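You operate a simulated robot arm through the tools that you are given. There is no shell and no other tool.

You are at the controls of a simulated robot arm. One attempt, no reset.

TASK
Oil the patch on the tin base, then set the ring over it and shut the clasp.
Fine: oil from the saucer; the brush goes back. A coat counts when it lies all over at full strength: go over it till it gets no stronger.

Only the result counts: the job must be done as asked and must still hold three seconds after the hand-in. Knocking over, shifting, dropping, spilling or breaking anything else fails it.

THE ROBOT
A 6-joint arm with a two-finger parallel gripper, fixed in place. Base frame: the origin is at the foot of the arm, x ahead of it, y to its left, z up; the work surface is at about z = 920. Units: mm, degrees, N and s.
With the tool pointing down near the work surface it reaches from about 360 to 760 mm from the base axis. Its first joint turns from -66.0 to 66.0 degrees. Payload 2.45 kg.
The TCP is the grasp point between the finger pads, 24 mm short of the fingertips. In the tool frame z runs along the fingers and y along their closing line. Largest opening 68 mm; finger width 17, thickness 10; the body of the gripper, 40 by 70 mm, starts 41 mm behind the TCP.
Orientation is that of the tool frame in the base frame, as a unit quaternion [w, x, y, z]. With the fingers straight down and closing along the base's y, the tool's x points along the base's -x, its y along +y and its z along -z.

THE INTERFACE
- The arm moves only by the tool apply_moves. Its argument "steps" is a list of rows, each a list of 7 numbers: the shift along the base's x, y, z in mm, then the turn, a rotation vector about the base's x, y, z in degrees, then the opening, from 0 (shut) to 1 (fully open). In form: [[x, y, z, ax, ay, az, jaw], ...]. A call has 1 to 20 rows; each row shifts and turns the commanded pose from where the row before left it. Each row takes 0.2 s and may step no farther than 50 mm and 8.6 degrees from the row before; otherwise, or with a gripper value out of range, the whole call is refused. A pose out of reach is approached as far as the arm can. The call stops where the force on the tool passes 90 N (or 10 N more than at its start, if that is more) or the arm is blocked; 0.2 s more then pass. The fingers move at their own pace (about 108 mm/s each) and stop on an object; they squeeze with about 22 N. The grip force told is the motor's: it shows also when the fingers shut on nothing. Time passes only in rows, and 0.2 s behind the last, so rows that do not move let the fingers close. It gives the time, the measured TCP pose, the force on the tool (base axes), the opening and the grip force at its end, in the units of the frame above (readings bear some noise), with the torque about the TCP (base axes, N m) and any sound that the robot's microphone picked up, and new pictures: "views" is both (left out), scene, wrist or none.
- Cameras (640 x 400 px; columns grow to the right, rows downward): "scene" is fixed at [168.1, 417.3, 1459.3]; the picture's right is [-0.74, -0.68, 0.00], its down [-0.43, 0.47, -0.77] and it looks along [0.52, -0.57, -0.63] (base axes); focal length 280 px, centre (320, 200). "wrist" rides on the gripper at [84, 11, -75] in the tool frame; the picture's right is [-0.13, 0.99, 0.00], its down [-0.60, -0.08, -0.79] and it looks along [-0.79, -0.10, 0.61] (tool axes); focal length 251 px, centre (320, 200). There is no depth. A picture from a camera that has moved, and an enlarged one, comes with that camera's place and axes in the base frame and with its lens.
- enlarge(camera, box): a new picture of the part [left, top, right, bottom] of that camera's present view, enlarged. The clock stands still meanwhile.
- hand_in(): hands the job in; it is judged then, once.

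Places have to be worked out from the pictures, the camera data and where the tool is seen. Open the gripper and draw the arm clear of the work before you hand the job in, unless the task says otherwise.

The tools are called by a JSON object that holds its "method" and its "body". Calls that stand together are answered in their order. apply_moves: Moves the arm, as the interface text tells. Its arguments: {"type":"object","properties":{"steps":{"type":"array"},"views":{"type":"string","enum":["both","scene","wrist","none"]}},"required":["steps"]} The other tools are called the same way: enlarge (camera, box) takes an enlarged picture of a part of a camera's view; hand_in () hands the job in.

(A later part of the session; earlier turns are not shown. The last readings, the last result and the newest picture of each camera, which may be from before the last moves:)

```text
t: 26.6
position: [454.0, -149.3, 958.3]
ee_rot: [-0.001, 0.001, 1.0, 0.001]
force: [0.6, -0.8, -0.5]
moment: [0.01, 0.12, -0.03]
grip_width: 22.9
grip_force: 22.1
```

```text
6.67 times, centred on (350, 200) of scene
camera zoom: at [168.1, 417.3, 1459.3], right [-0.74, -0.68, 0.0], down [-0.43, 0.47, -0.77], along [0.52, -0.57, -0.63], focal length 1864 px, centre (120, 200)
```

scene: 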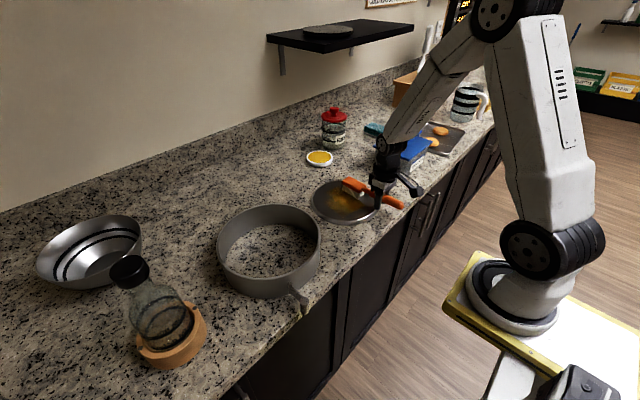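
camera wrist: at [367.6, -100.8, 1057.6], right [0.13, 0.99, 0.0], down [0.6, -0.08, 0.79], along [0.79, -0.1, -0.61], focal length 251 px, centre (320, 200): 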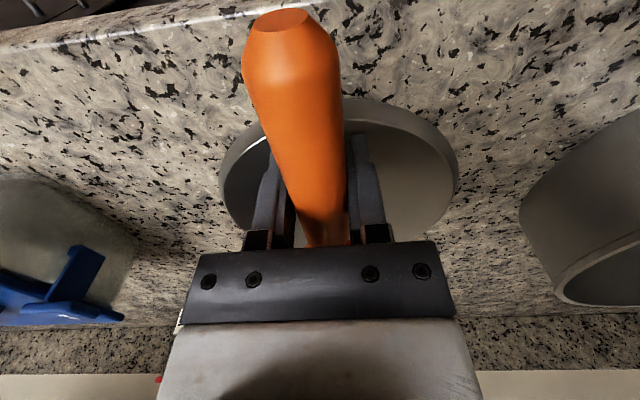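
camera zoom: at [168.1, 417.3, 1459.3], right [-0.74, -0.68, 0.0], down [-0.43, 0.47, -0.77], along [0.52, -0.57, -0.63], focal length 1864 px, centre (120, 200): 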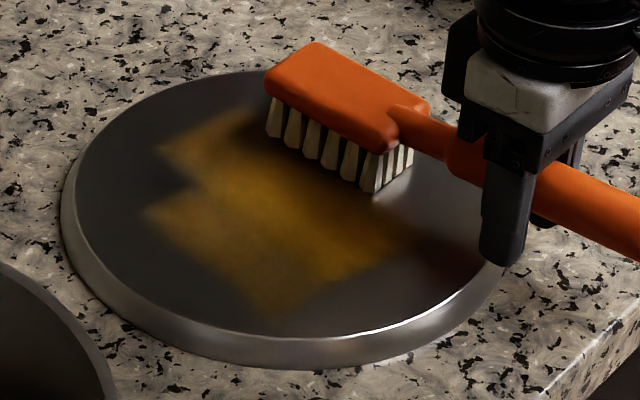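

The tint appears but unevenly. I'll lift the brush and swing it out of the line of sight to see the shape of the coat.

{"method": "apply_moves", "body": {"steps": [[0, 0, 15, 0, 0, 0, 0], [0, 0, 40, 0, 0, 0, 0], [0, -20, 40, 0, 0, 0, 0], [0, -25, 30, 0, 0, 0, 0], [0, 0, 0, 0, 0, 0, 0]], "views": "both"}}

{"method": "enlarge", "body": {"camera": "scene", "box": [310, 170, 380, 230]}}

```text
t: 27.8
position: [450.7, -196.6, 1086.0]
ee_rot: [0.0, 0.0, 1.0, 0.0]
force: [-0.2, -0.4, -1.4]
moment: [-0.04, 0.08, 0.0]
grip_width: 23.1
grip_force: 21.8
camera wrist: at [366.4, -185.4, 1161.7], right [0.13, 0.99, 0.0], down [0.6, -0.08, 0.79], along [0.79, -0.1, -0.61], focal length 251 px, centre (320, 200)
```

scene: 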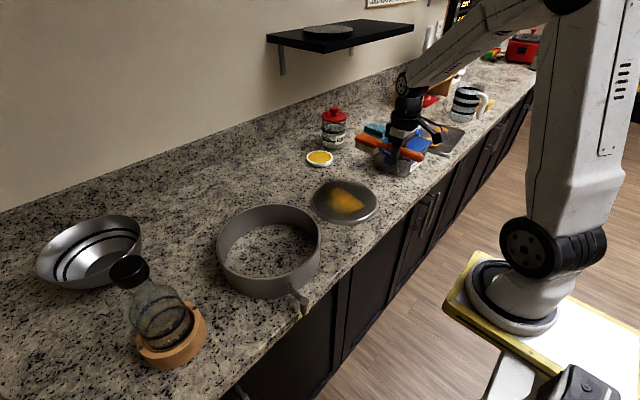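
wrist: 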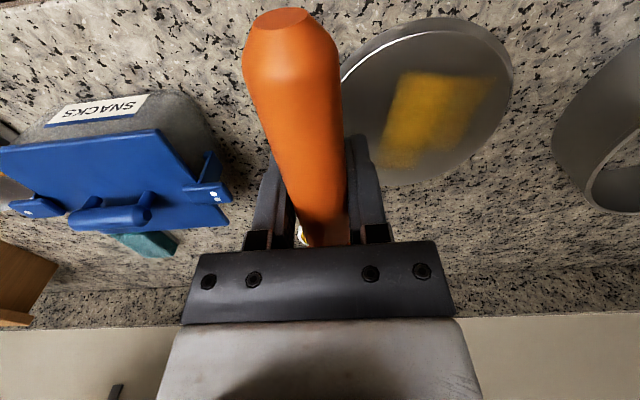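

```text
6.67 times, centred on (345, 200) of scene
camera zoom: at [168.1, 417.3, 1459.3], right [-0.74, -0.68, 0.0], down [-0.43, 0.47, -0.77], along [0.52, -0.57, -0.63], focal length 1864 px, centre (153, 200)
```

zoom: 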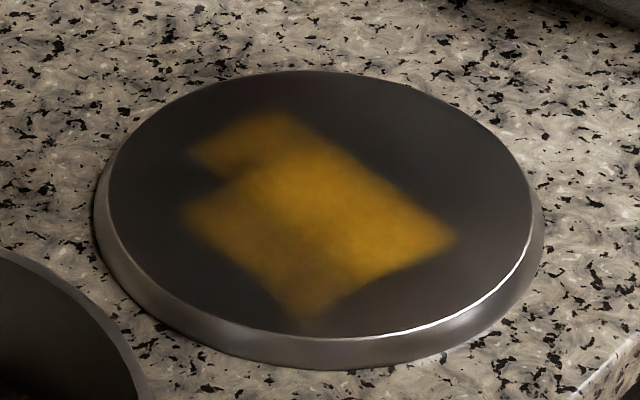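

{"method": "enlarge", "body": {"camera": "wrist", "box": [330, 0, 530, 200]}}

{"method": "enlarge", "body": {"camera": "scene", "box": [315, 180, 370, 220]}}

```text
2.00 times, centred on (430, 100) of wrist
camera zoom: at [366.4, -185.4, 1161.7], right [0.13, 0.99, 0.0], down [0.6, -0.08, 0.79], along [0.79, -0.1, -0.61], focal length 503 px, centre (100, 400)
```

zoom: 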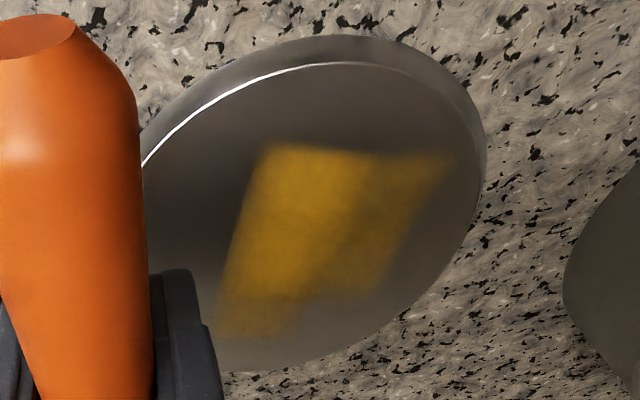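

```text
10.00 times, centred on (342, 200) of scene
camera zoom: at [168.1, 417.3, 1459.3], right [-0.74, -0.68, 0.0], down [-0.43, 0.47, -0.77], along [0.52, -0.57, -0.63], focal length 2796 px, centre (95, 200)
```

zoom: 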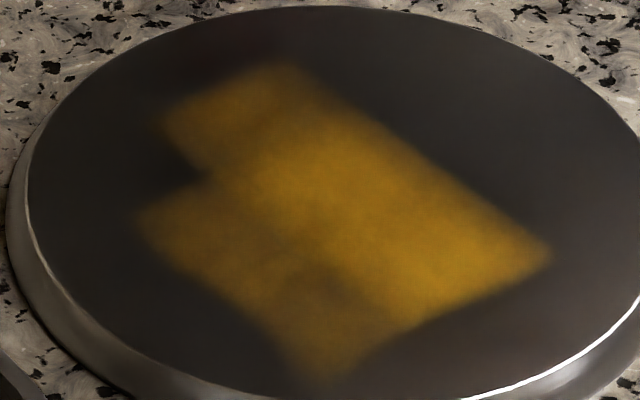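

The tint spans roughly x 490–612, y −150…−45, i.e. what the brush touched, with no clear patch border yet. I'll go back down on the −y side and sweep the middle band fully to and fro.

{"method": "apply_moves", "body": {"steps": [[0, 30, -40, 0, 0, 0, 0], [0, 0, -45, 0, 0, 0, 0], [0, 0, -30, 0, 0, 0, 0], [0, 0, -8, 0, 0, 0, 0], [0, 0, -2.5, 0, 0, 0, 0], [0, 12, 0, 0, 0, 0, 0], [0, 12, 0, 0, 0, 0, 0], [0, 12, 0, 0, 0, 0, 0], [0, 12, 0, 0, 0, 0, 0], [0, 12, 0, 0, 0, 0, 0], [0, 12, 0, 0, 0, 0, 0], [0, 12, 0, 0, 0, 0, 0], [0, 12, 0, 0, 0, 0, 0], [0, 12, 0, 0, 0, 0, 0]], "views": "scene"}}

{"method": "enlarge", "body": {"camera": "scene", "box": [310, 170, 380, 230]}}

```text
t: 30.8
position: [453.3, -56.9, 957.2]
ee_rot: [0.0, 0.0, 1.0, 0.0]
force: [0.9, 0.0, -0.3]
moment: [0.01, 0.05, 0.03]
grip_width: 22.8
grip_force: 22.3
```

scene: 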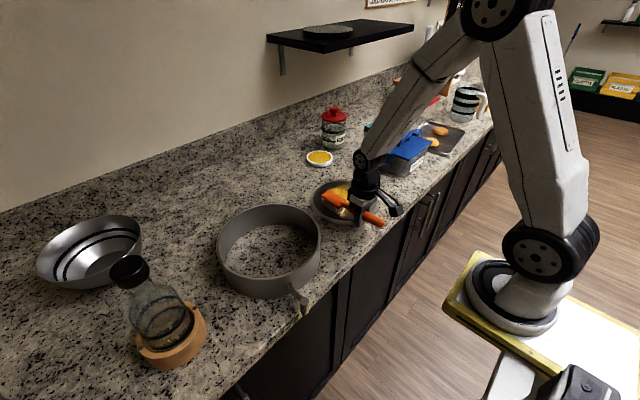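

```text
6.67 times, centred on (345, 200) of scene
camera zoom: at [168.1, 417.3, 1459.3], right [-0.74, -0.68, 0.0], down [-0.43, 0.47, -0.77], along [0.52, -0.57, -0.63], focal length 1864 px, centre (153, 200)
```

zoom: 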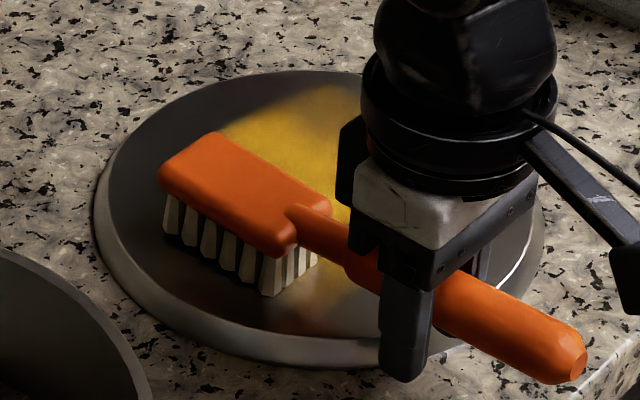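

The coat is much stronger and reaches the −y side; here at y≈−57 the force reads zero. I'll lower slightly to keep contact and sweep back.

{"method": "apply_moves", "body": {"steps": [[0, 0, -1, 0, 0, 0, 0], [0, 0, -0.5, 0, 0, 0, 0], [0, 0, 0, 0, 0, 0, 0]], "views": "none"}}

```text
t: 31.6
position: [454.1, -57.2, 957.1]
ee_rot: [0.001, 0.0, 1.0, 0.001]
force: [-4.8, 0.7, 10.0]
moment: [-0.01, -0.63, 0.03]
grip_width: 23.0
grip_force: 22.1
```

{"method": "apply_moves", "body": {"steps": [[0, 0, 0.7, 0, 0, 0, 0], [0, -12, 0, 0, 0, 0, 0], [0, -12, 0, 0, 0, 0, 0], [0, -12, 0, 0, 0, 0, 0], [0, -12, 0, 0, 0, 0, 0], [0, -12, 0, 0, 0, 0, 0], [0, -12, 0, 0, 0, 0, 0], [0, -12, 0, 0, 0, 0, 0], [0, -12, 0, 0, 0, 0, 0], [0, -12, 0, 0, 0, 0, 0], [0, 0, 0, 0, 0, 0, 0]], "views": "scene"}}

{"method": "enlarge", "body": {"camera": "scene", "box": [310, 170, 380, 230]}}

```text
t: 34.0
position: [452.8, -164.6, 957.2]
ee_rot: [0.0, 0.001, 1.0, 0.0]
force: [-0.5, 0.3, 1.9]
moment: [-0.01, -0.1, 0.06]
grip_width: 22.9
grip_force: 22.3
```

scene: 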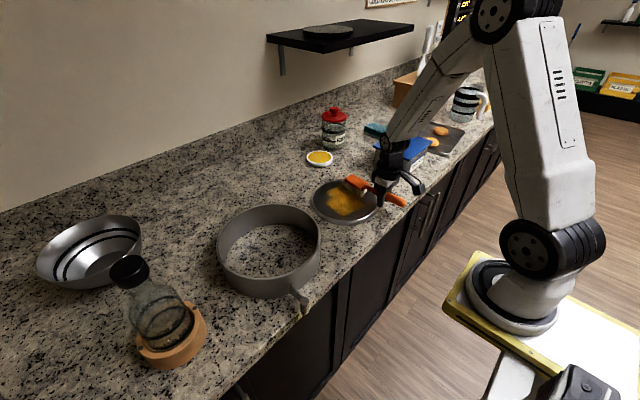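

```text
6.67 times, centred on (345, 200) of scene
camera zoom: at [168.1, 417.3, 1459.3], right [-0.74, -0.68, 0.0], down [-0.43, 0.47, -0.77], along [0.52, -0.57, -0.63], focal length 1864 px, centre (153, 200)
```

zoom: 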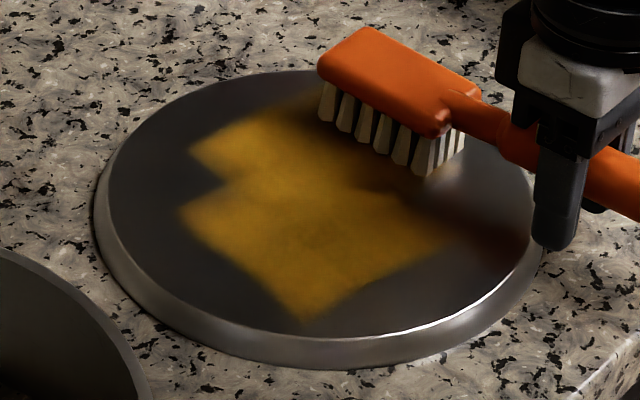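

The +y border of the tint did not grow although the brush passed beyond it, so that's probably a patch edge; the notch suggests uncovered parts at larger x. I'll lift and look at the full state.

{"method": "apply_moves", "body": {"steps": [[0, 0, 15, 0, 0, 0, 0], [0, 0, 40, 0, 0, 0, 0], [0, -15, 40, 0, 0, 0, 0], [0, -20, 30, 0, 0, 0, 0], [0, 0, 0, 0, 0, 0, 0]], "views": "wrist"}}

{"method": "enlarge", "body": {"camera": "scene", "box": [310, 170, 380, 230]}}

{"method": "enlarge", "body": {"camera": "wrist", "box": [330, 0, 530, 200]}}

```text
t: 35.2
position: [453.3, -201.6, 1080.8]
ee_rot: [0.0, 0.0, 1.0, 0.0]
force: [-0.3, 0.3, -0.4]
moment: [-0.04, 0.06, -0.02]
grip_width: 22.9
grip_force: 22.2
camera wrist: at [368.5, -190.1, 1156.6], right [0.13, 0.99, 0.0], down [0.6, -0.08, 0.79], along [0.79, -0.1, -0.61], focal length 251 px, centre (320, 200)
```

wrist: 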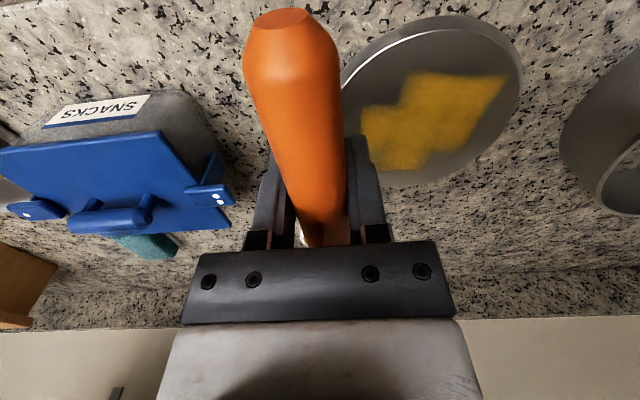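

```text
6.67 times, centred on (345, 200) of scene
camera zoom: at [168.1, 417.3, 1459.3], right [-0.74, -0.68, 0.0], down [-0.43, 0.47, -0.77], along [0.52, -0.57, -0.63], focal length 1864 px, centre (153, 200)
```

zoom: 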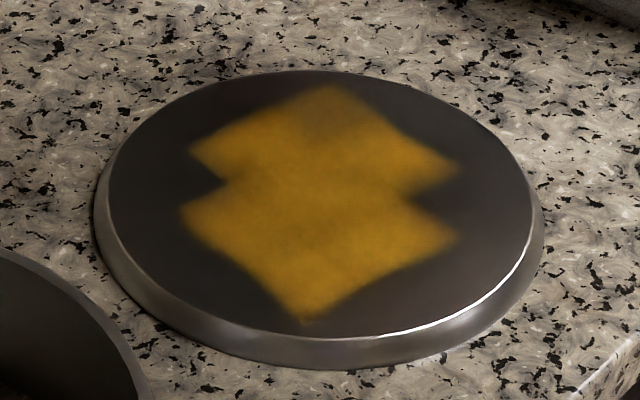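

```text
2.00 times, centred on (430, 100) of wrist
camera zoom: at [368.5, -190.1, 1156.6], right [0.13, 0.99, 0.0], down [0.6, -0.08, 0.79], along [0.79, -0.1, -0.61], focal length 503 px, centre (100, 400)
```

zoom: 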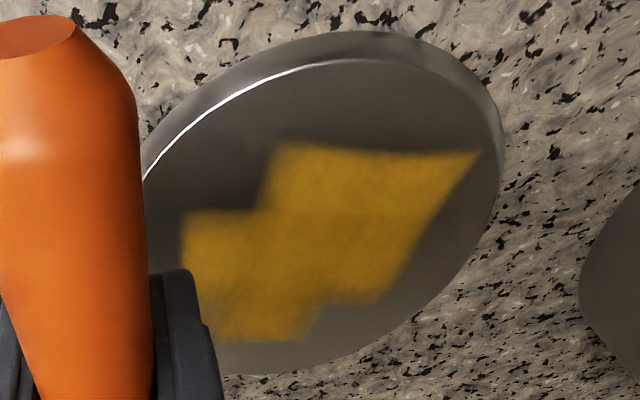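

The tint comes in coarse cells of a rotated grid, so I must cover everything, including farther and nearer x. Depth readings suggest the head is pitched ≈3° up in the grip, so I'll pitch the tool 3° to lay the bristles flat, and start the far-x band from the −y side.

{"method": "apply_moves", "body": {"steps": [[19, 17, -40, 0, 3, 0, 0], [19, 18, -40, 0, 0, 0, 0], [0, 0, -30, 0, 0, 0, 0], [0, 0, -8, 0, 0, 0, 0], [0, 0, -1.5, 0, 0, 0, 0], [0, 0, -1, 0, 0, 0, 0], [0, 0, 0, 0, 0, 0, 0]], "views": "scene"}}

{"method": "enlarge", "body": {"camera": "scene", "box": [310, 165, 390, 225]}}

```text
t: 36.8
position: [489.7, -165.6, 960.3]
ee_rot: [-0.026, 0.0, 1.0, 0.0]
force: [1.0, 1.2, -0.4]
moment: [0.01, 0.08, 0.0]
grip_width: 23.0
grip_force: 21.8
```

scene: 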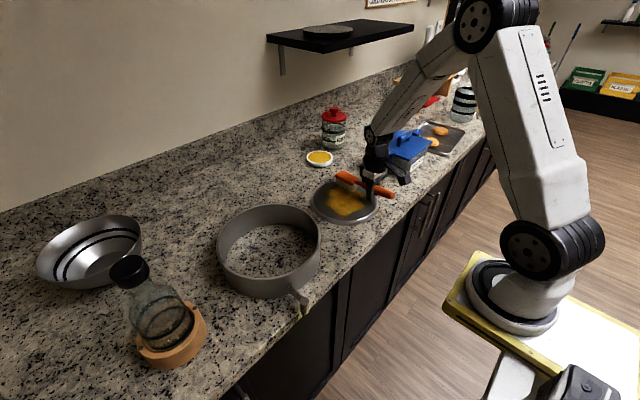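

```text
6.67 times, centred on (350, 195) of scene
camera zoom: at [168.1, 417.3, 1459.3], right [-0.74, -0.68, 0.0], down [-0.43, 0.47, -0.77], along [0.52, -0.57, -0.63], focal length 1864 px, centre (120, 233)
```

zoom: 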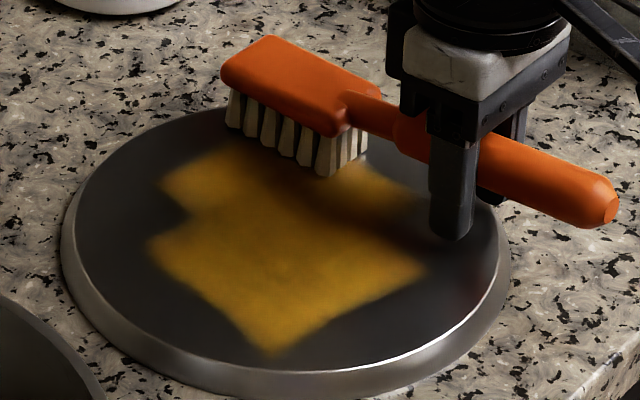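

No contact yet; lowering 0.7 mm at a time to find it.

{"method": "apply_moves", "body": {"steps": [[0, 0, -0.7, 0, 0, 0, 0], [0, 0, -0.7, 0, 0, 0, 0], [0, 0, 0, 0, 0, 0, 0]], "views": "none"}}

```text
t: 37.6
position: [491.4, -165.1, 960.0]
ee_rot: [-0.025, 0.0, 1.0, 0.0]
force: [-0.7, 0.8, 3.9]
moment: [-0.02, -0.23, 0.02]
grip_width: 23.0
grip_force: 21.7
```

Light contact (3.9 N, more centred on the bristles). Sweeping the far-x band to +y and back.

{"method": "apply_moves", "body": {"steps": [[0, 12, 0, 0, 0, 0, 0], [0, 12, 0, 0, 0, 0, 0], [0, 12, 0, 0, 0, 0, 0], [0, 12, 0, 0, 0, 0, 0], [0, 12, 0, 0, 0, 0, 0], [0, 12, 0, 0, 0, 0, 0], [0, 12, 0, 0, 0, 0, 0], [0, 12, 0, 0, 0, 0, 0], [0, 12, 0, 0, 0, 0, 0], [0, 0, 0, 0, 0, 0, 0]], "views": "scene"}}

{"method": "enlarge", "body": {"camera": "scene", "box": [310, 165, 390, 225]}}

```text
t: 39.8
position: [491.4, -57.7, 961.3]
ee_rot: [-0.026, 0.0, 1.0, 0.0]
force: [-0.4, -0.1, -1.6]
moment: [-0.02, 0.1, 0.02]
grip_width: 22.7
grip_force: 21.8
```

scene: 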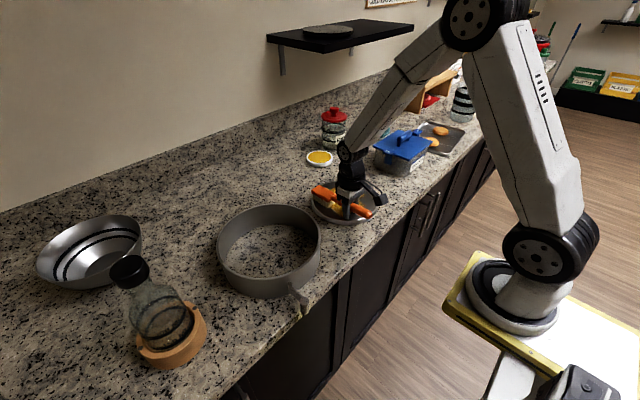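

```text
6.67 times, centred on (350, 195) of scene
camera zoom: at [168.1, 417.3, 1459.3], right [-0.74, -0.68, 0.0], down [-0.43, 0.47, -0.77], along [0.52, -0.57, -0.63], focal length 1864 px, centre (120, 233)
```

zoom: 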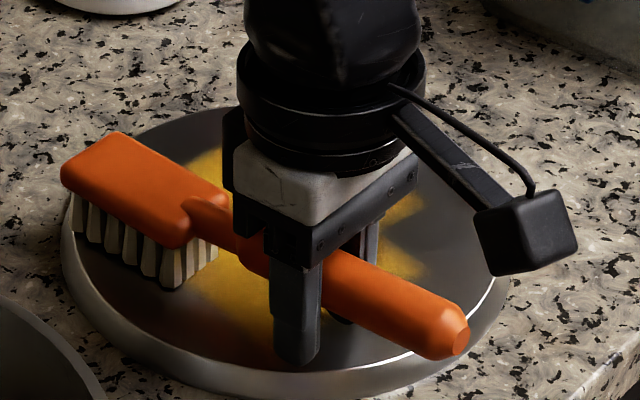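

Contact was lost toward +y, so I lower 0.8 mm and sweep back.

{"method": "apply_moves", "body": {"steps": [[0, 0, -0.8, 0, 0, 0, 0], [0, -12, 0, 0, 0, 0, 0], [0, -12, 0, 0, 0, 0, 0], [0, -12, 0, 0, 0, 0, 0], [0, -12, 0, 0, 0, 0, 0], [0, -12, 0, 0, 0, 0, 0], [0, -12, 0, 0, 0, 0, 0], [0, -12, 0, 0, 0, 0, 0], [0, -12, 0, 0, 0, 0, 0], [0, -12, 0, 0, 0, 0, 0], [0, 0, 0, 0, 0, 0, 0]], "views": "scene"}}

{"method": "enlarge", "body": {"camera": "scene", "box": [310, 165, 390, 225]}}

```text
t: 42.2
position: [491.3, -167.5, 958.6]
ee_rot: [-0.026, 0.0, 1.0, 0.0]
force: [-0.5, -0.2, -0.8]
moment: [0.0, 0.07, 0.01]
grip_width: 22.8
grip_force: 22.0
```

scene: 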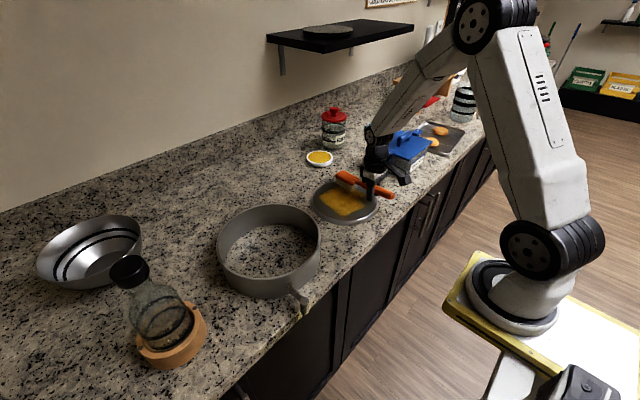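

```text
6.67 times, centred on (350, 195) of scene
camera zoom: at [168.1, 417.3, 1459.3], right [-0.74, -0.68, 0.0], down [-0.43, 0.47, -0.77], along [0.52, -0.57, -0.63], focal length 1864 px, centre (120, 233)
```

zoom: 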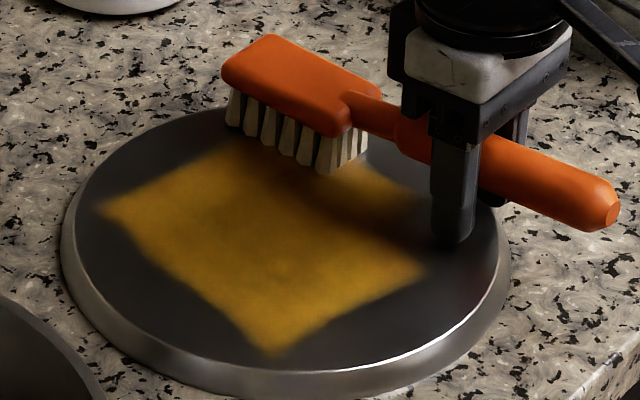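

The far corner filled in; its +y and far edges now look straight. Next the near-x band: hop over by −70 mm in x and feel for contact again.

{"method": "apply_moves", "body": {"steps": [[0, 0, 12, 0, 0, 0, 0], [-35, 0, 0, 0, 0, 0, 0], [-35, 0, 0, 0, 0, 0, 0], [0, 0, -11, 0, 0, 0, 0], [0, 0, -1, 0, 0, 0, 0], [0, 0, -0.5, 0, 0, 0, 0], [0, 0, 0, 0, 0, 0, 0]], "views": "none"}}

```text
t: 43.8
position: [420.8, -165.3, 958.5]
ee_rot: [-0.026, 0.0, 1.0, -0.001]
force: [-0.9, -0.2, 2.9]
moment: [-0.07, -0.18, 0.0]
grip_width: 22.8
grip_force: 22.2
```

Light contact (2.9 N). Sweeping this near-x band toward +y.

{"method": "apply_moves", "body": {"steps": [[0, 12, 0, 0, 0, 0, 0], [0, 12, 0, 0, 0, 0, 0], [0, 12, 0, 0, 0, 0, 0], [0, 12, 0, 0, 0, 0, 0], [0, 12, 0, 0, 0, 0, 0], [0, 12, 0, 0, 0, 0, 0], [0, 12, 0, 0, 0, 0, 0], [0, 12, 0, 0, 0, 0, 0], [0, 12, 0, 0, 0, 0, 0], [0, 0, 0, 0, 0, 0, 0]], "views": "none"}}

{"method": "enlarge", "body": {"camera": "scene", "box": [310, 165, 390, 225]}}

```text
t: 46.0
position: [422.1, -58.4, 959.1]
ee_rot: [-0.027, 0.0, 1.0, -0.001]
force: [-0.7, -2.1, 8.0]
moment: [0.01, -0.55, -0.13]
grip_width: 22.9
grip_force: 22.3
```

```text
6.67 times, centred on (350, 195) of scene
camera zoom: at [168.0, 417.2, 1459.4], right [-0.74, -0.68, 0.0], down [-0.43, 0.47, -0.77], along [0.52, -0.57, -0.63], focal length 1864 px, centre (120, 233)
```

zoom: 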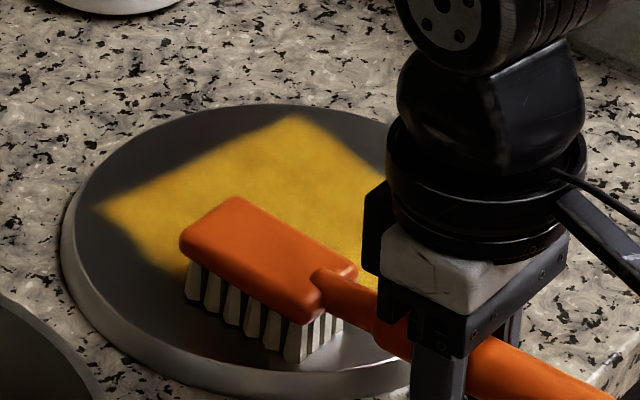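

The far and −y edges are now clean straight lines — the patch is a rectangle. Force is 8 N here, so I'll ease 0.6 mm up and sweep back, then look.

{"method": "apply_moves", "body": {"steps": [[0, 0, 0.6, 0, 0, 0, 0], [0, -12, 0, 0, 0, 0, 0], [0, -12, 0, 0, 0, 0, 0], [0, -12, 0, 0, 0, 0, 0], [0, -12, 0, 0, 0, 0, 0], [0, -12, 0, 0, 0, 0, 0], [0, -12, 0, 0, 0, 0, 0], [0, -12, 0, 0, 0, 0, 0], [0, -12, 0, 0, 0, 0, 0], [0, -12, 0, 0, 0, 0, 0], [0, 0, 15, 0, 0, 0, 0], [0, 0, 40, 0, 0, 0, 0], [0, -15, 40, 0, 0, 0, 0], [0, -20, 30, 0, 0, 0, 0], [0, 0, 0, 0, 0, 0, 0]], "views": "wrist"}}

{"method": "enlarge", "body": {"camera": "scene", "box": [310, 165, 390, 225]}}

{"method": "enlarge", "body": {"camera": "wrist", "box": [330, 0, 530, 200]}}

```text
t: 49.2
position: [419.8, -201.0, 1085.2]
ee_rot: [-0.026, 0.0, 1.0, 0.0]
force: [-0.1, -0.5, -0.3]
moment: [0.0, 0.06, 0.0]
grip_width: 23.1
grip_force: 22.1
camera wrist: at [340.4, -190.7, 1164.7], right [0.13, 0.99, -0.01], down [0.64, -0.08, 0.76], along [0.75, -0.1, -0.65], focal length 251 px, centre (320, 200)
```

wrist: 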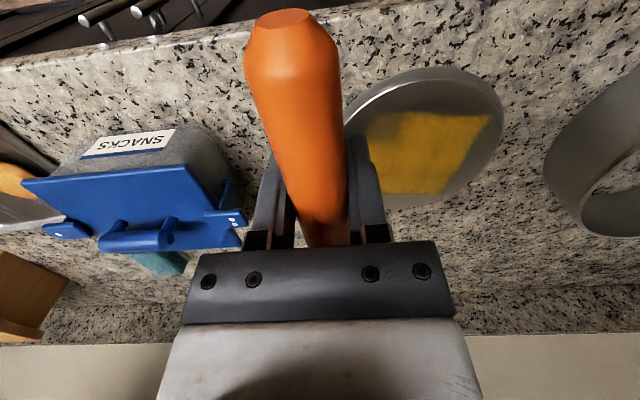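

```text
6.67 times, centred on (350, 195) of scene
camera zoom: at [168.1, 417.3, 1459.3], right [-0.74, -0.68, 0.0], down [-0.43, 0.47, -0.77], along [0.52, -0.57, -0.63], focal length 1864 px, centre (120, 233)
```

zoom: 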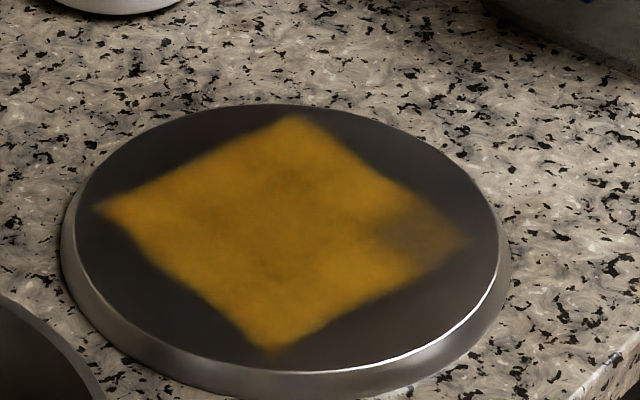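

```text
2.00 times, centred on (430, 100) of wrist
camera zoom: at [340.4, -190.7, 1164.7], right [0.13, 0.99, -0.01], down [0.64, -0.08, 0.76], along [0.75, -0.1, -0.65], focal length 503 px, centre (100, 400)
```

zoom: 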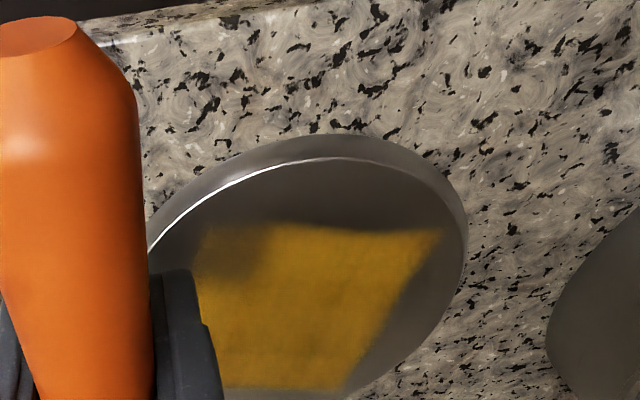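

The patch is now visible as a ≈118 mm square centred at about (554,−113), turned ≈−10°, with the near-x/−y corner still weak. I'll re-dip the brush for fresh oil, then go over the whole square aligned with it.

{"method": "apply_moves", "body": {"steps": [[40.3, -5, -5, 0, 0, 0, 0], [40.3, -5, -5, 0, 0, 0, 0], [40.3, -5, -5, 0, 0, 0, 0], [40.3, -5, -5, 0, 0, 0, 0], [40.3, -5, -5, 0, 0, 0, 0], [40.5, -5, -10, 0, 0, 0, 0], [0, 0, -40, 0, 0, 0, 0], [0, 0, -25, 0, 0, 0, 0], [0, 0, -8, 0, 0, 0, 0], [0, 0, -2, 0, 0, 0, 0], [0, 0, -1, 0, 0, 0, 0], [0, 0, 0, 0, 0, 0, 0]], "views": "none"}}

{"method": "enlarge", "body": {"camera": "scene", "box": [295, 130, 355, 180]}}

```text
t: 51.8
position: [664.7, -230.6, 974.8]
ee_rot: [-0.027, 0.0, 1.0, 0.0]
force: [-0.7, -0.9, -0.5]
moment: [0.01, 0.09, 0.01]
grip_width: 23.0
grip_force: 22.0
```

```text
8.00 times, centred on (325, 155) of scene
camera zoom: at [168.1, 417.3, 1459.3], right [-0.74, -0.68, 0.0], down [-0.43, 0.47, -0.77], along [0.52, -0.57, -0.63], focal length 2237 px, centre (280, 560)
```

zoom: 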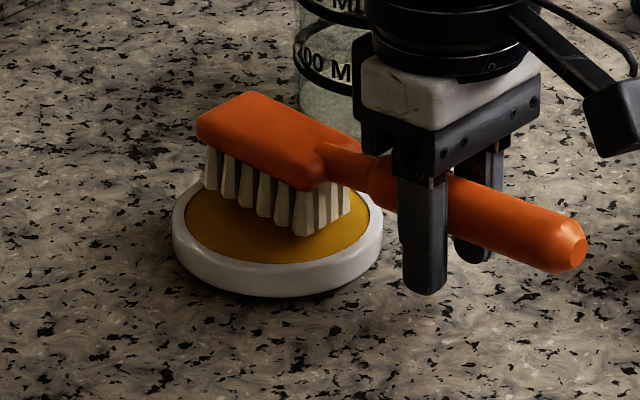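

Bristles are about 9 mm above the oil, level and centred. Lowering gently.

{"method": "apply_moves", "body": {"steps": [[-2, 0, -3, 0, 0, 0, 0], [0, 0, -1, 0, 0, 0, 0], [0, 0, -0.7, 0, 0, 0, 0], [0, 0, 0, 0, 0, 0, 0]], "views": "none"}}

```text
t: 52.8
position: [661.0, -231.0, 969.2]
ee_rot: [-0.026, 0.0, 1.0, 0.0]
force: [0.2, -0.5, -0.4]
moment: [0.0, 0.04, 0.01]
grip_width: 22.9
grip_force: 21.7
```

{"method": "apply_moves", "body": {"steps": [[0, 0, -0.7, 0, 0, 0, 0], [0, 0, -0.5, 0, 0, 0, 0], [0, 0, 0, 0, 0, 0, 0]], "views": "none"}}

```text
t: 53.6
position: [661.5, -232.4, 968.0]
ee_rot: [-0.026, 0.0, 1.0, 0.001]
force: [0.4, -0.2, -0.1]
moment: [-0.02, 0.07, 0.02]
grip_width: 23.0
grip_force: 21.9
```

{"method": "apply_moves", "body": {"steps": [[0, 0, -0.5, 0, 0, 0, 0], [0, 0, -0.5, 0, 0, 0, 0], [0, 0, 0, 0, 0, 0, 0]], "views": "none"}}

```text
t: 54.4
position: [661.1, -230.3, 967.3]
ee_rot: [-0.027, 0.0, 1.0, -0.001]
force: [0.3, -0.1, -0.6]
moment: [0.0, 0.02, 0.03]
grip_width: 22.9
grip_force: 21.9
```

{"method": "enlarge", "body": {"camera": "scene", "box": [300, 135, 348, 175]}}

```text
10.00 times, centred on (324, 155) of scene
camera zoom: at [168.1, 417.3, 1459.3], right [-0.74, -0.68, 0.0], down [-0.43, 0.47, -0.77], along [0.52, -0.57, -0.63], focal length 2796 px, centre (280, 650)
```

zoom: 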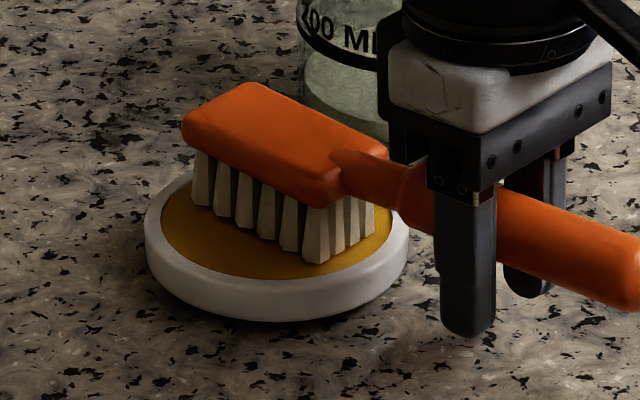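

Still ≈2–3 mm above the oil by eye. Continuing down in small steps.

{"method": "apply_moves", "body": {"steps": [[0, 0, -0.7, 0, 0, 0, 0], [0, 0, -0.7, 0, 0, 0, 0], [0, 0, 0, 0, 0, 0, 0]], "views": "none"}}

```text
t: 55.2
position: [661.3, -230.5, 968.1]
ee_rot: [-0.025, 0.0, 1.0, -0.001]
force: [-2.3, 0.7, 8.1]
moment: [0.01, -0.52, 0.01]
grip_width: 22.9
grip_force: 21.8
```

Contact with the oil (8 N). A brief dwell with a tiny wiggle, then lift, turn −10° to align with the patch, and go over its near-x side at the weak corner.

{"method": "apply_moves", "body": {"steps": [[0, 0, 0.6, 0, 0, 0, 0], [2, 0, 0, 0, 0, 0, 0], [-3, 0, 0, 0, 0, 0, 0], [1, 0, 0, 0, 0, 0, 0], [0, 0, 10, 0, 0, 0, 0], [0, 0, 25, 0, 0, 0, 0], [0, 0, 40, 0, 1, 0, 0], [-40.6, 15.2, 0, 0, 0, -5, 0], [-40.6, 15.2, 0, 0, 0, -5, 0], [-40.6, 15.2, 0, 0, 0, 0, 0], [-40.6, 15.2, 0, 0, 0, 0, 0], [-40.6, 15.2, 0, 0, 0, 0, 0], [-40.6, 15.2, 0, 0, 0, 0, 0], [0, 0, -40, 0, 0, 0, 0], [0, 0, -30, 0, 0, 0, 0], [0, 0, -8, 0, 0, 0, 0], [0, 0, -1, 0, 0, 0, 0], [0, 0, 0, 0, 0, 0, 0]], "views": "scene"}}

{"method": "enlarge", "body": {"camera": "scene", "box": [310, 165, 390, 225]}}

```text
t: 59.0
position: [418.2, -139.6, 963.0]
ee_rot: [-0.035, 0.087, 0.996, 0.003]
force: [0.3, 0.3, -0.8]
moment: [0.02, 0.05, 0.02]
grip_width: 23.0
grip_force: 22.0
```

scene: 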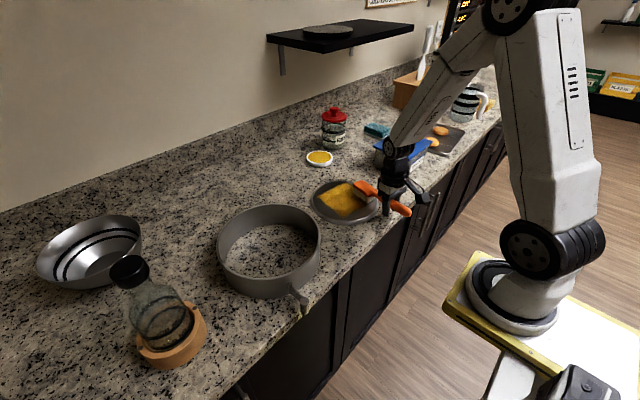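

```text
6.67 times, centred on (350, 195) of scene
camera zoom: at [168.1, 417.3, 1459.3], right [-0.74, -0.68, 0.0], down [-0.43, 0.47, -0.77], along [0.52, -0.57, -0.63], focal length 1864 px, centre (120, 233)
```

zoom: 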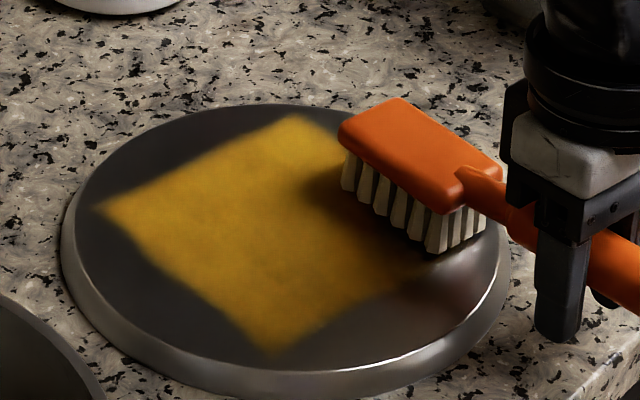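

The brush is aligned with the square and over its weak corner. Lowering to light contact.

{"method": "apply_moves", "body": {"steps": [[0, 0, -1, 0, 0, 0, 0], [0, 0, -0.7, 0, 0, 0, 0], [0, 0, -0.5, 0, 0, 0, 0], [0, 0, 0, 0, 0, 0, 0]], "views": "none"}}

```text
t: 60.0
position: [417.7, -139.5, 960.3]
ee_rot: [-0.034, 0.088, 0.996, 0.003]
force: [0.5, 0.7, -1.0]
moment: [0.01, 0.04, 0.01]
grip_width: 22.9
grip_force: 21.9
```

{"method": "apply_moves", "body": {"steps": [[0, 0, -0.6, 0, 0, 0, 0], [0, 0, -0.6, 0, 0, 0, 0], [0, 0, 0, 0, 0, 0, 0]], "views": "none"}}

```text
t: 60.8
position: [417.0, -139.5, 959.9]
ee_rot: [-0.034, 0.087, 0.996, 0.003]
force: [-1.5, 0.2, 8.6]
moment: [-0.08, -0.54, -0.01]
grip_width: 23.4
grip_force: 22.5
```

In contact; I ease up 0.5 mm and stroke along the patch's near edge to and fro.

{"method": "apply_moves", "body": {"steps": [[0, 0, 0.5, 0, 0, 0, 0], [1.94, 11, 0, 0, 0, 0, 0], [1.94, 11, 0, 0, 0, 0, 0], [1.94, 11, 0, 0, 0, 0, 0], [1.94, 11, 0, 0, 0, 0, 0], [1.94, 11, 0, 0, 0, 0, 0], [1.94, 11, 0, 0, 0, 0, 0], [1.94, 11, 0, 0, 0, 0, 0], [1.94, 11, 0, 0, 0, 0, 0], [1.94, 11, 0, 0, 0, 0, 0], [-1.94, -11, 0, 0, 0, 0, 0], [-1.94, -11, 0, 0, 0, 0, 0], [-1.94, -11, 0, 0, 0, 0, 0], [-1.94, -11, 0, 0, 0, 0, 0], [-1.94, -11, 0, 0, 0, 0, 0], [-1.94, -11, 0, 0, 0, 0, 0], [-1.94, -11, 0, 0, 0, 0, 0], [-1.94, -11, 0, 0, 0, 0, 0], [-1.94, -11, 0, 0, 0, 0, 0]], "views": "none"}}

{"method": "enlarge", "body": {"camera": "scene", "box": [310, 165, 390, 225]}}

```text
t: 64.8
position: [417.1, -140.3, 958.2]
ee_rot: [-0.034, 0.087, 0.996, 0.003]
force: [0.6, 1.3, 4.6]
moment: [-0.04, -0.31, 0.1]
grip_width: 23.2
grip_force: 21.9
```

```text
6.67 times, centred on (350, 195) of scene
camera zoom: at [168.0, 417.4, 1459.3], right [-0.74, -0.68, 0.0], down [-0.43, 0.47, -0.77], along [0.52, -0.57, -0.63], focal length 1864 px, centre (120, 233)
```

zoom: 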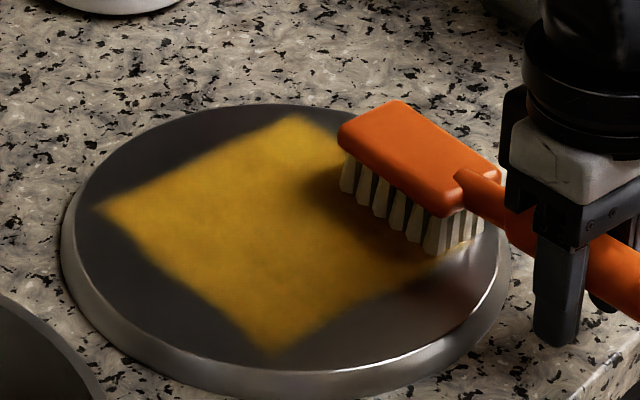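

The near side is now bright. Next the middle band of the square, to and fro.

{"method": "apply_moves", "body": {"steps": [[0, 0, 3, 0, 0, 0, 0], [32.5, -5.7, 0, 0, 0, 0, 0], [0, 0, -3, 0, 0, 0, 0], [2.18, 12.35, 0, 0, 0, 0, 0], [2.18, 12.35, 0, 0, 0, 0, 0], [2.18, 12.35, 0, 0, 0, 0, 0], [2.18, 12.35, 0, 0, 0, 0, 0], [2.18, 12.35, 0, 0, 0, 0, 0], [2.18, 12.35, 0, 0, 0, 0, 0], [2.18, 12.35, 0, 0, 0, 0, 0], [2.18, 12.35, 0, 0, 0, 0, 0]], "views": "none"}}

```text
t: 67.2
position: [467.5, -47.7, 960.1]
ee_rot: [-0.036, 0.088, 0.995, 0.005]
force: [-0.6, -1.7, 2.7]
moment: [-0.07, -0.11, -0.05]
grip_width: 23.0
grip_force: 22.0
```

Contact is still light (2.7 N). Sweep back, then hop to the far band and sweep that forward.

{"method": "apply_moves", "body": {"steps": [[-2.18, -12.35, 0, 0, 0, 0, 0], [-2.18, -12.35, 0, 0, 0, 0, 0], [-2.18, -12.35, 0, 0, 0, 0, 0], [-2.18, -12.35, 0, 0, 0, 0, 0], [-2.18, -12.35, 0, 0, 0, 0, 0], [-2.18, -12.35, 0, 0, 0, 0, 0], [-2.18, -12.35, 0, 0, 0, 0, 0], [-2.18, -12.35, 0, 0, 0, 0, 0], [0, 0, 3, 0, 0, 0, 0], [32.5, -5.7, 0, 0, 0, 0, 0], [0, 0, -3, 0, 0, 0, 0], [0, 0, 0, 0, 0, 0, 0]], "views": "none"}}

{"method": "enlarge", "body": {"camera": "scene", "box": [310, 165, 390, 225]}}

```text
t: 69.8
position: [481.6, -151.4, 959.8]
ee_rot: [-0.035, 0.087, 0.996, 0.003]
force: [-0.7, 0.6, -0.6]
moment: [0.03, 0.09, -0.02]
grip_width: 23.1
grip_force: 22.3
```

```text
6.67 times, centred on (350, 195) of scene
camera zoom: at [168.1, 417.3, 1459.3], right [-0.74, -0.68, 0.0], down [-0.43, 0.47, -0.77], along [0.52, -0.57, -0.63], focal length 1864 px, centre (120, 233)
```

zoom: 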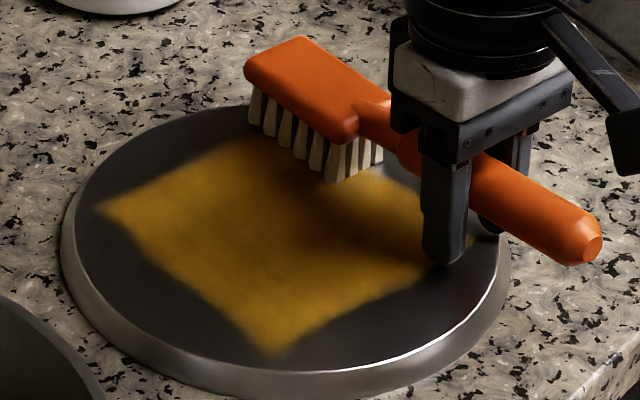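

No contact here at the moment; lowering in 0.5 mm steps.

{"method": "apply_moves", "body": {"steps": [[0, 0, -0.5, 0, 0, 0, 0], [0, 0, -0.5, 0, 0, 0, 0], [0, 0, 0, 0, 0, 0, 0]], "views": "none"}}

```text
t: 70.6
position: [484.2, -151.7, 958.9]
ee_rot: [-0.034, 0.087, 0.996, 0.003]
force: [-1.8, -0.8, 6.6]
moment: [-0.08, -0.35, -0.05]
grip_width: 22.8
grip_force: 22.8
```

Contact (6.6 N). Sweep the far band to +y and back.

{"method": "apply_moves", "body": {"steps": [[0, 0, 0.3, 0, 0, 0, 0], [1.94, 11, 0, 0, 0, 0, 0], [1.94, 11, 0, 0, 0, 0, 0], [1.94, 11, 0, 0, 0, 0, 0], [1.94, 11, 0, 0, 0, 0, 0], [1.94, 11, 0, 0, 0, 0, 0], [1.94, 11, 0, 0, 0, 0, 0], [1.94, 11, 0, 0, 0, 0, 0], [1.94, 11, 0, 0, 0, 0, 0], [1.94, 11, 0, 0, 0, 0, 0], [0, 0, 0, 0, 0, 0, 0]], "views": "none"}}

```text
t: 73.0
position: [498.4, -53.8, 960.1]
ee_rot: [-0.035, 0.087, 0.996, 0.003]
force: [-0.8, -1.2, 3.7]
moment: [-0.06, -0.19, -0.06]
grip_width: 23.2
grip_force: 21.8
```

{"method": "apply_moves", "body": {"steps": [[-1.94, -11, 0, 0, 0, 0, 0], [-1.94, -11, 0, 0, 0, 0, 0], [-1.94, -11, 0, 0, 0, 0, 0], [-1.94, -11, 0, 0, 0, 0, 0], [-1.94, -11, 0, 0, 0, 0, 0], [-1.94, -11, 0, 0, 0, 0, 0], [-1.94, -11, 0, 0, 0, 0, 0], [-1.94, -11, 0, 0, 0, 0, 0], [-1.94, -11, 0, 0, 0, 0, 0], [0, 0, 15, 0, 0, 0, 0], [0, 0, 40, 0, 0, 0, 0], [0, -15, 40, 0, 0, 0, 0], [0, -30, 30, 0, 0, 0, 0], [0, 0, 0, 0, 0, 0, 0]], "views": "wrist"}}

{"method": "enlarge", "body": {"camera": "scene", "box": [310, 165, 390, 225]}}

{"method": "enlarge", "body": {"camera": "wrist", "box": [330, 0, 530, 200]}}

```text
t: 76.0
position: [484.9, -196.6, 1084.1]
ee_rot: [-0.035, 0.088, 0.996, 0.003]
force: [0.3, -0.6, -0.2]
moment: [0.0, 0.08, -0.03]
grip_width: 22.7
grip_force: 21.9
camera wrist: at [407.6, -172.3, 1165.1], right [0.3, 0.95, -0.01], down [0.63, -0.19, 0.75], along [0.71, -0.23, -0.66], focal length 251 px, centre (320, 200)
```

wrist: 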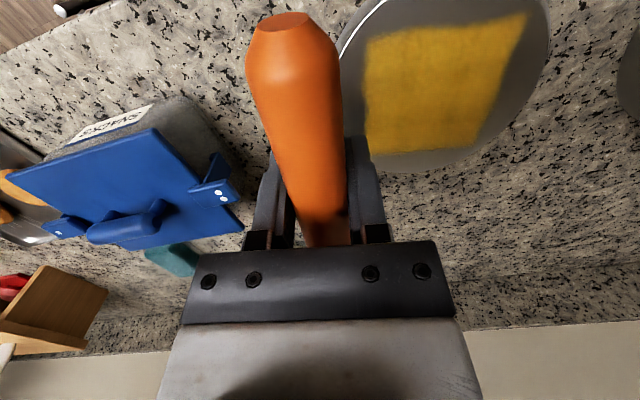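

```text
6.67 times, centred on (350, 195) of scene
camera zoom: at [168.1, 417.3, 1459.3], right [-0.74, -0.68, 0.0], down [-0.43, 0.47, -0.77], along [0.52, -0.57, -0.63], focal length 1864 px, centre (120, 233)
```

zoom: 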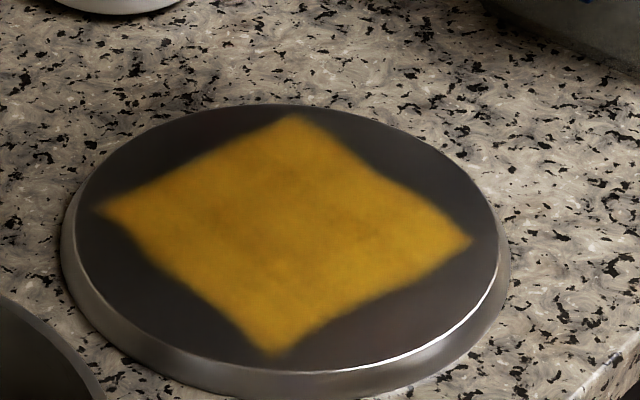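

```text
2.00 times, centred on (430, 100) of wrist
camera zoom: at [407.6, -172.3, 1165.1], right [0.3, 0.95, -0.01], down [0.63, -0.19, 0.75], along [0.71, -0.23, -0.66], focal length 503 px, centre (100, 400)
```

zoom: 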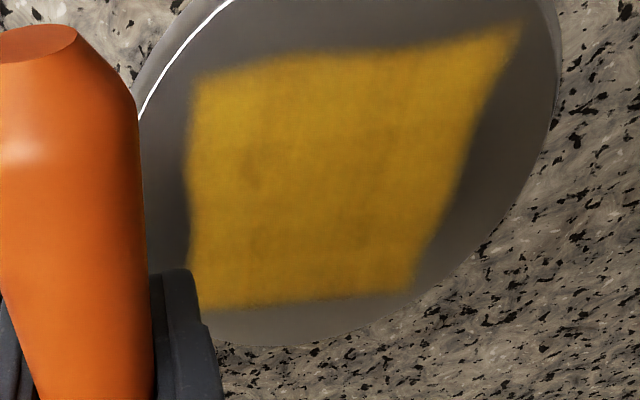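

The square is evenly yellow with faint blotches only. I'll go over it once more in full, reaching a little past the corners, to see if it gets any stronger.

{"method": "apply_moves", "body": {"steps": [[1.5, 21, -40, 0, 0, 0, 0], [1, 20.6, -45, 0, 0, 0, 0], [0, 0, -30, 0, 0, 0, 0], [0, 0, -9, 0, 0, 0, 0], [0, 0, -1, 0, 0, 0, 0], [0, 0, -0.4, 0, 0, 0, 0], [0, 0, 0, 0, 0, 0, 0]], "views": "none"}}

```text
t: 77.6
position: [485.9, -155.7, 959.4]
ee_rot: [-0.034, 0.087, 0.996, 0.003]
force: [-2.8, 1.4, 10.8]
moment: [-0.11, -0.67, 0.04]
grip_width: 22.9
grip_force: 22.1
```

{"method": "apply_moves", "body": {"steps": [[0, 0, 0.5, 0, 0, 0, 0], [2.08, 11.8, 0, 0, 0, 0, 0], [2.08, 11.8, 0, 0, 0, 0, 0], [2.08, 11.8, 0, 0, 0, 0, 0], [2.08, 11.8, 0, 0, 0, 0, 0], [2.08, 11.8, 0, 0, 0, 0, 0], [2.08, 11.8, 0, 0, 0, 0, 0], [2.08, 11.8, 0, 0, 0, 0, 0], [2.08, 11.8, 0, 0, 0, 0, 0], [2.08, 11.8, 0, 0, 0, 0, 0], [-2.08, -11.8, 0, 0, 0, 0, 0], [-2.08, -11.8, 0, 0, 0, 0, 0], [-2.08, -11.8, 0, 0, 0, 0, 0], [-2.08, -11.8, 0, 0, 0, 0, 0], [-2.08, -11.8, 0, 0, 0, 0, 0], [-2.08, -11.8, 0, 0, 0, 0, 0], [-2.08, -11.8, 0, 0, 0, 0, 0], [-2.08, -11.8, 0, 0, 0, 0, 0], [-2.08, -11.8, 0, 0, 0, 0, 0]], "views": "none"}}

```text
t: 81.6
position: [484.9, -153.8, 958.0]
ee_rot: [-0.035, 0.087, 0.996, 0.003]
force: [0.2, 0.4, 0.3]
moment: [-0.01, 0.07, 0.02]
grip_width: 23.0
grip_force: 22.3
```

Now the middle band again: hop −34 mm along the patch and feel for contact before sweeping.

{"method": "apply_moves", "body": {"steps": [[0, 0, 3, 0, 0, 0, 0], [-34, 6, 0, 0, 0, 0, 0], [0, 0, -3, 0, 0, 0, 0], [0, 0, -0.4, 0, 0, 0, 0], [0, 0, 0, 0, 0, 0, 0]], "views": "none"}}

```text
t: 82.8
position: [450.8, -149.3, 958.2]
ee_rot: [-0.035, 0.087, 0.996, 0.004]
force: [-0.6, 0.1, 0.2]
moment: [-0.02, 0.03, -0.01]
grip_width: 22.9
grip_force: 21.9
```

{"method": "apply_moves", "body": {"steps": [[0, 0, -0.4, 0, 0, 0, 0], [2.08, 11.8, 0, 0, 0, 0, 0], [2.08, 11.8, 0, 0, 0, 0, 0], [2.08, 11.8, 0, 0, 0, 0, 0], [2.08, 11.8, 0, 0, 0, 0, 0], [2.08, 11.8, 0, 0, 0, 0, 0], [2.08, 11.8, 0, 0, 0, 0, 0], [2.08, 11.8, 0, 0, 0, 0, 0], [2.08, 11.8, 0, 0, 0, 0, 0], [2.08, 11.8, 0, 0, 0, 0, 0], [-2.08, -11.8, 0, 0, 0, 0, 0], [-2.08, -11.8, 0, 0, 0, 0, 0], [-2.08, -11.8, 0, 0, 0, 0, 0], [-2.08, -11.8, 0, 0, 0, 0, 0], [-2.08, -11.8, 0, 0, 0, 0, 0], [-2.08, -11.8, 0, 0, 0, 0, 0], [-2.08, -11.8, 0, 0, 0, 0, 0], [-2.08, -11.8, 0, 0, 0, 0, 0], [-2.08, -11.8, 0, 0, 0, 0, 0]], "views": "none"}}

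```text
t: 86.8
position: [451.2, -149.2, 958.2]
ee_rot: [-0.035, 0.087, 0.996, 0.002]
force: [-0.2, 0.8, -1.2]
moment: [0.03, 0.09, 0.02]
grip_width: 22.8
grip_force: 22.0
```

Now the near band: hop another −34 mm and feel for contact.

{"method": "apply_moves", "body": {"steps": [[0, 0, 3, 0, 0, 0, 0], [-34, 6, 0, 0, 0, 0, 0], [0, 0, -3, 0, 0, 0, 0], [0, 0, -0.4, 0, 0, 0, 0], [0, 0, 0, 0, 0, 0, 0]], "views": "none"}}

{"method": "enlarge", "body": {"camera": "scene", "box": [310, 165, 390, 225]}}

```text
t: 88.0
position: [417.0, -141.9, 957.9]
ee_rot: [-0.035, 0.088, 0.995, 0.003]
force: [-1.3, 1.0, 2.7]
moment: [-0.06, -0.14, 0.07]
grip_width: 22.9
grip_force: 21.9
```

```text
6.67 times, centred on (350, 195) of scene
camera zoom: at [168.1, 417.3, 1459.3], right [-0.74, -0.68, 0.0], down [-0.43, 0.47, -0.77], along [0.52, -0.57, -0.63], focal length 1864 px, centre (120, 233)
```

zoom: 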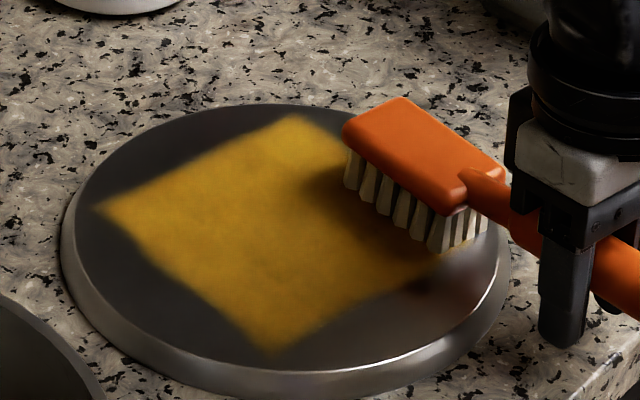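

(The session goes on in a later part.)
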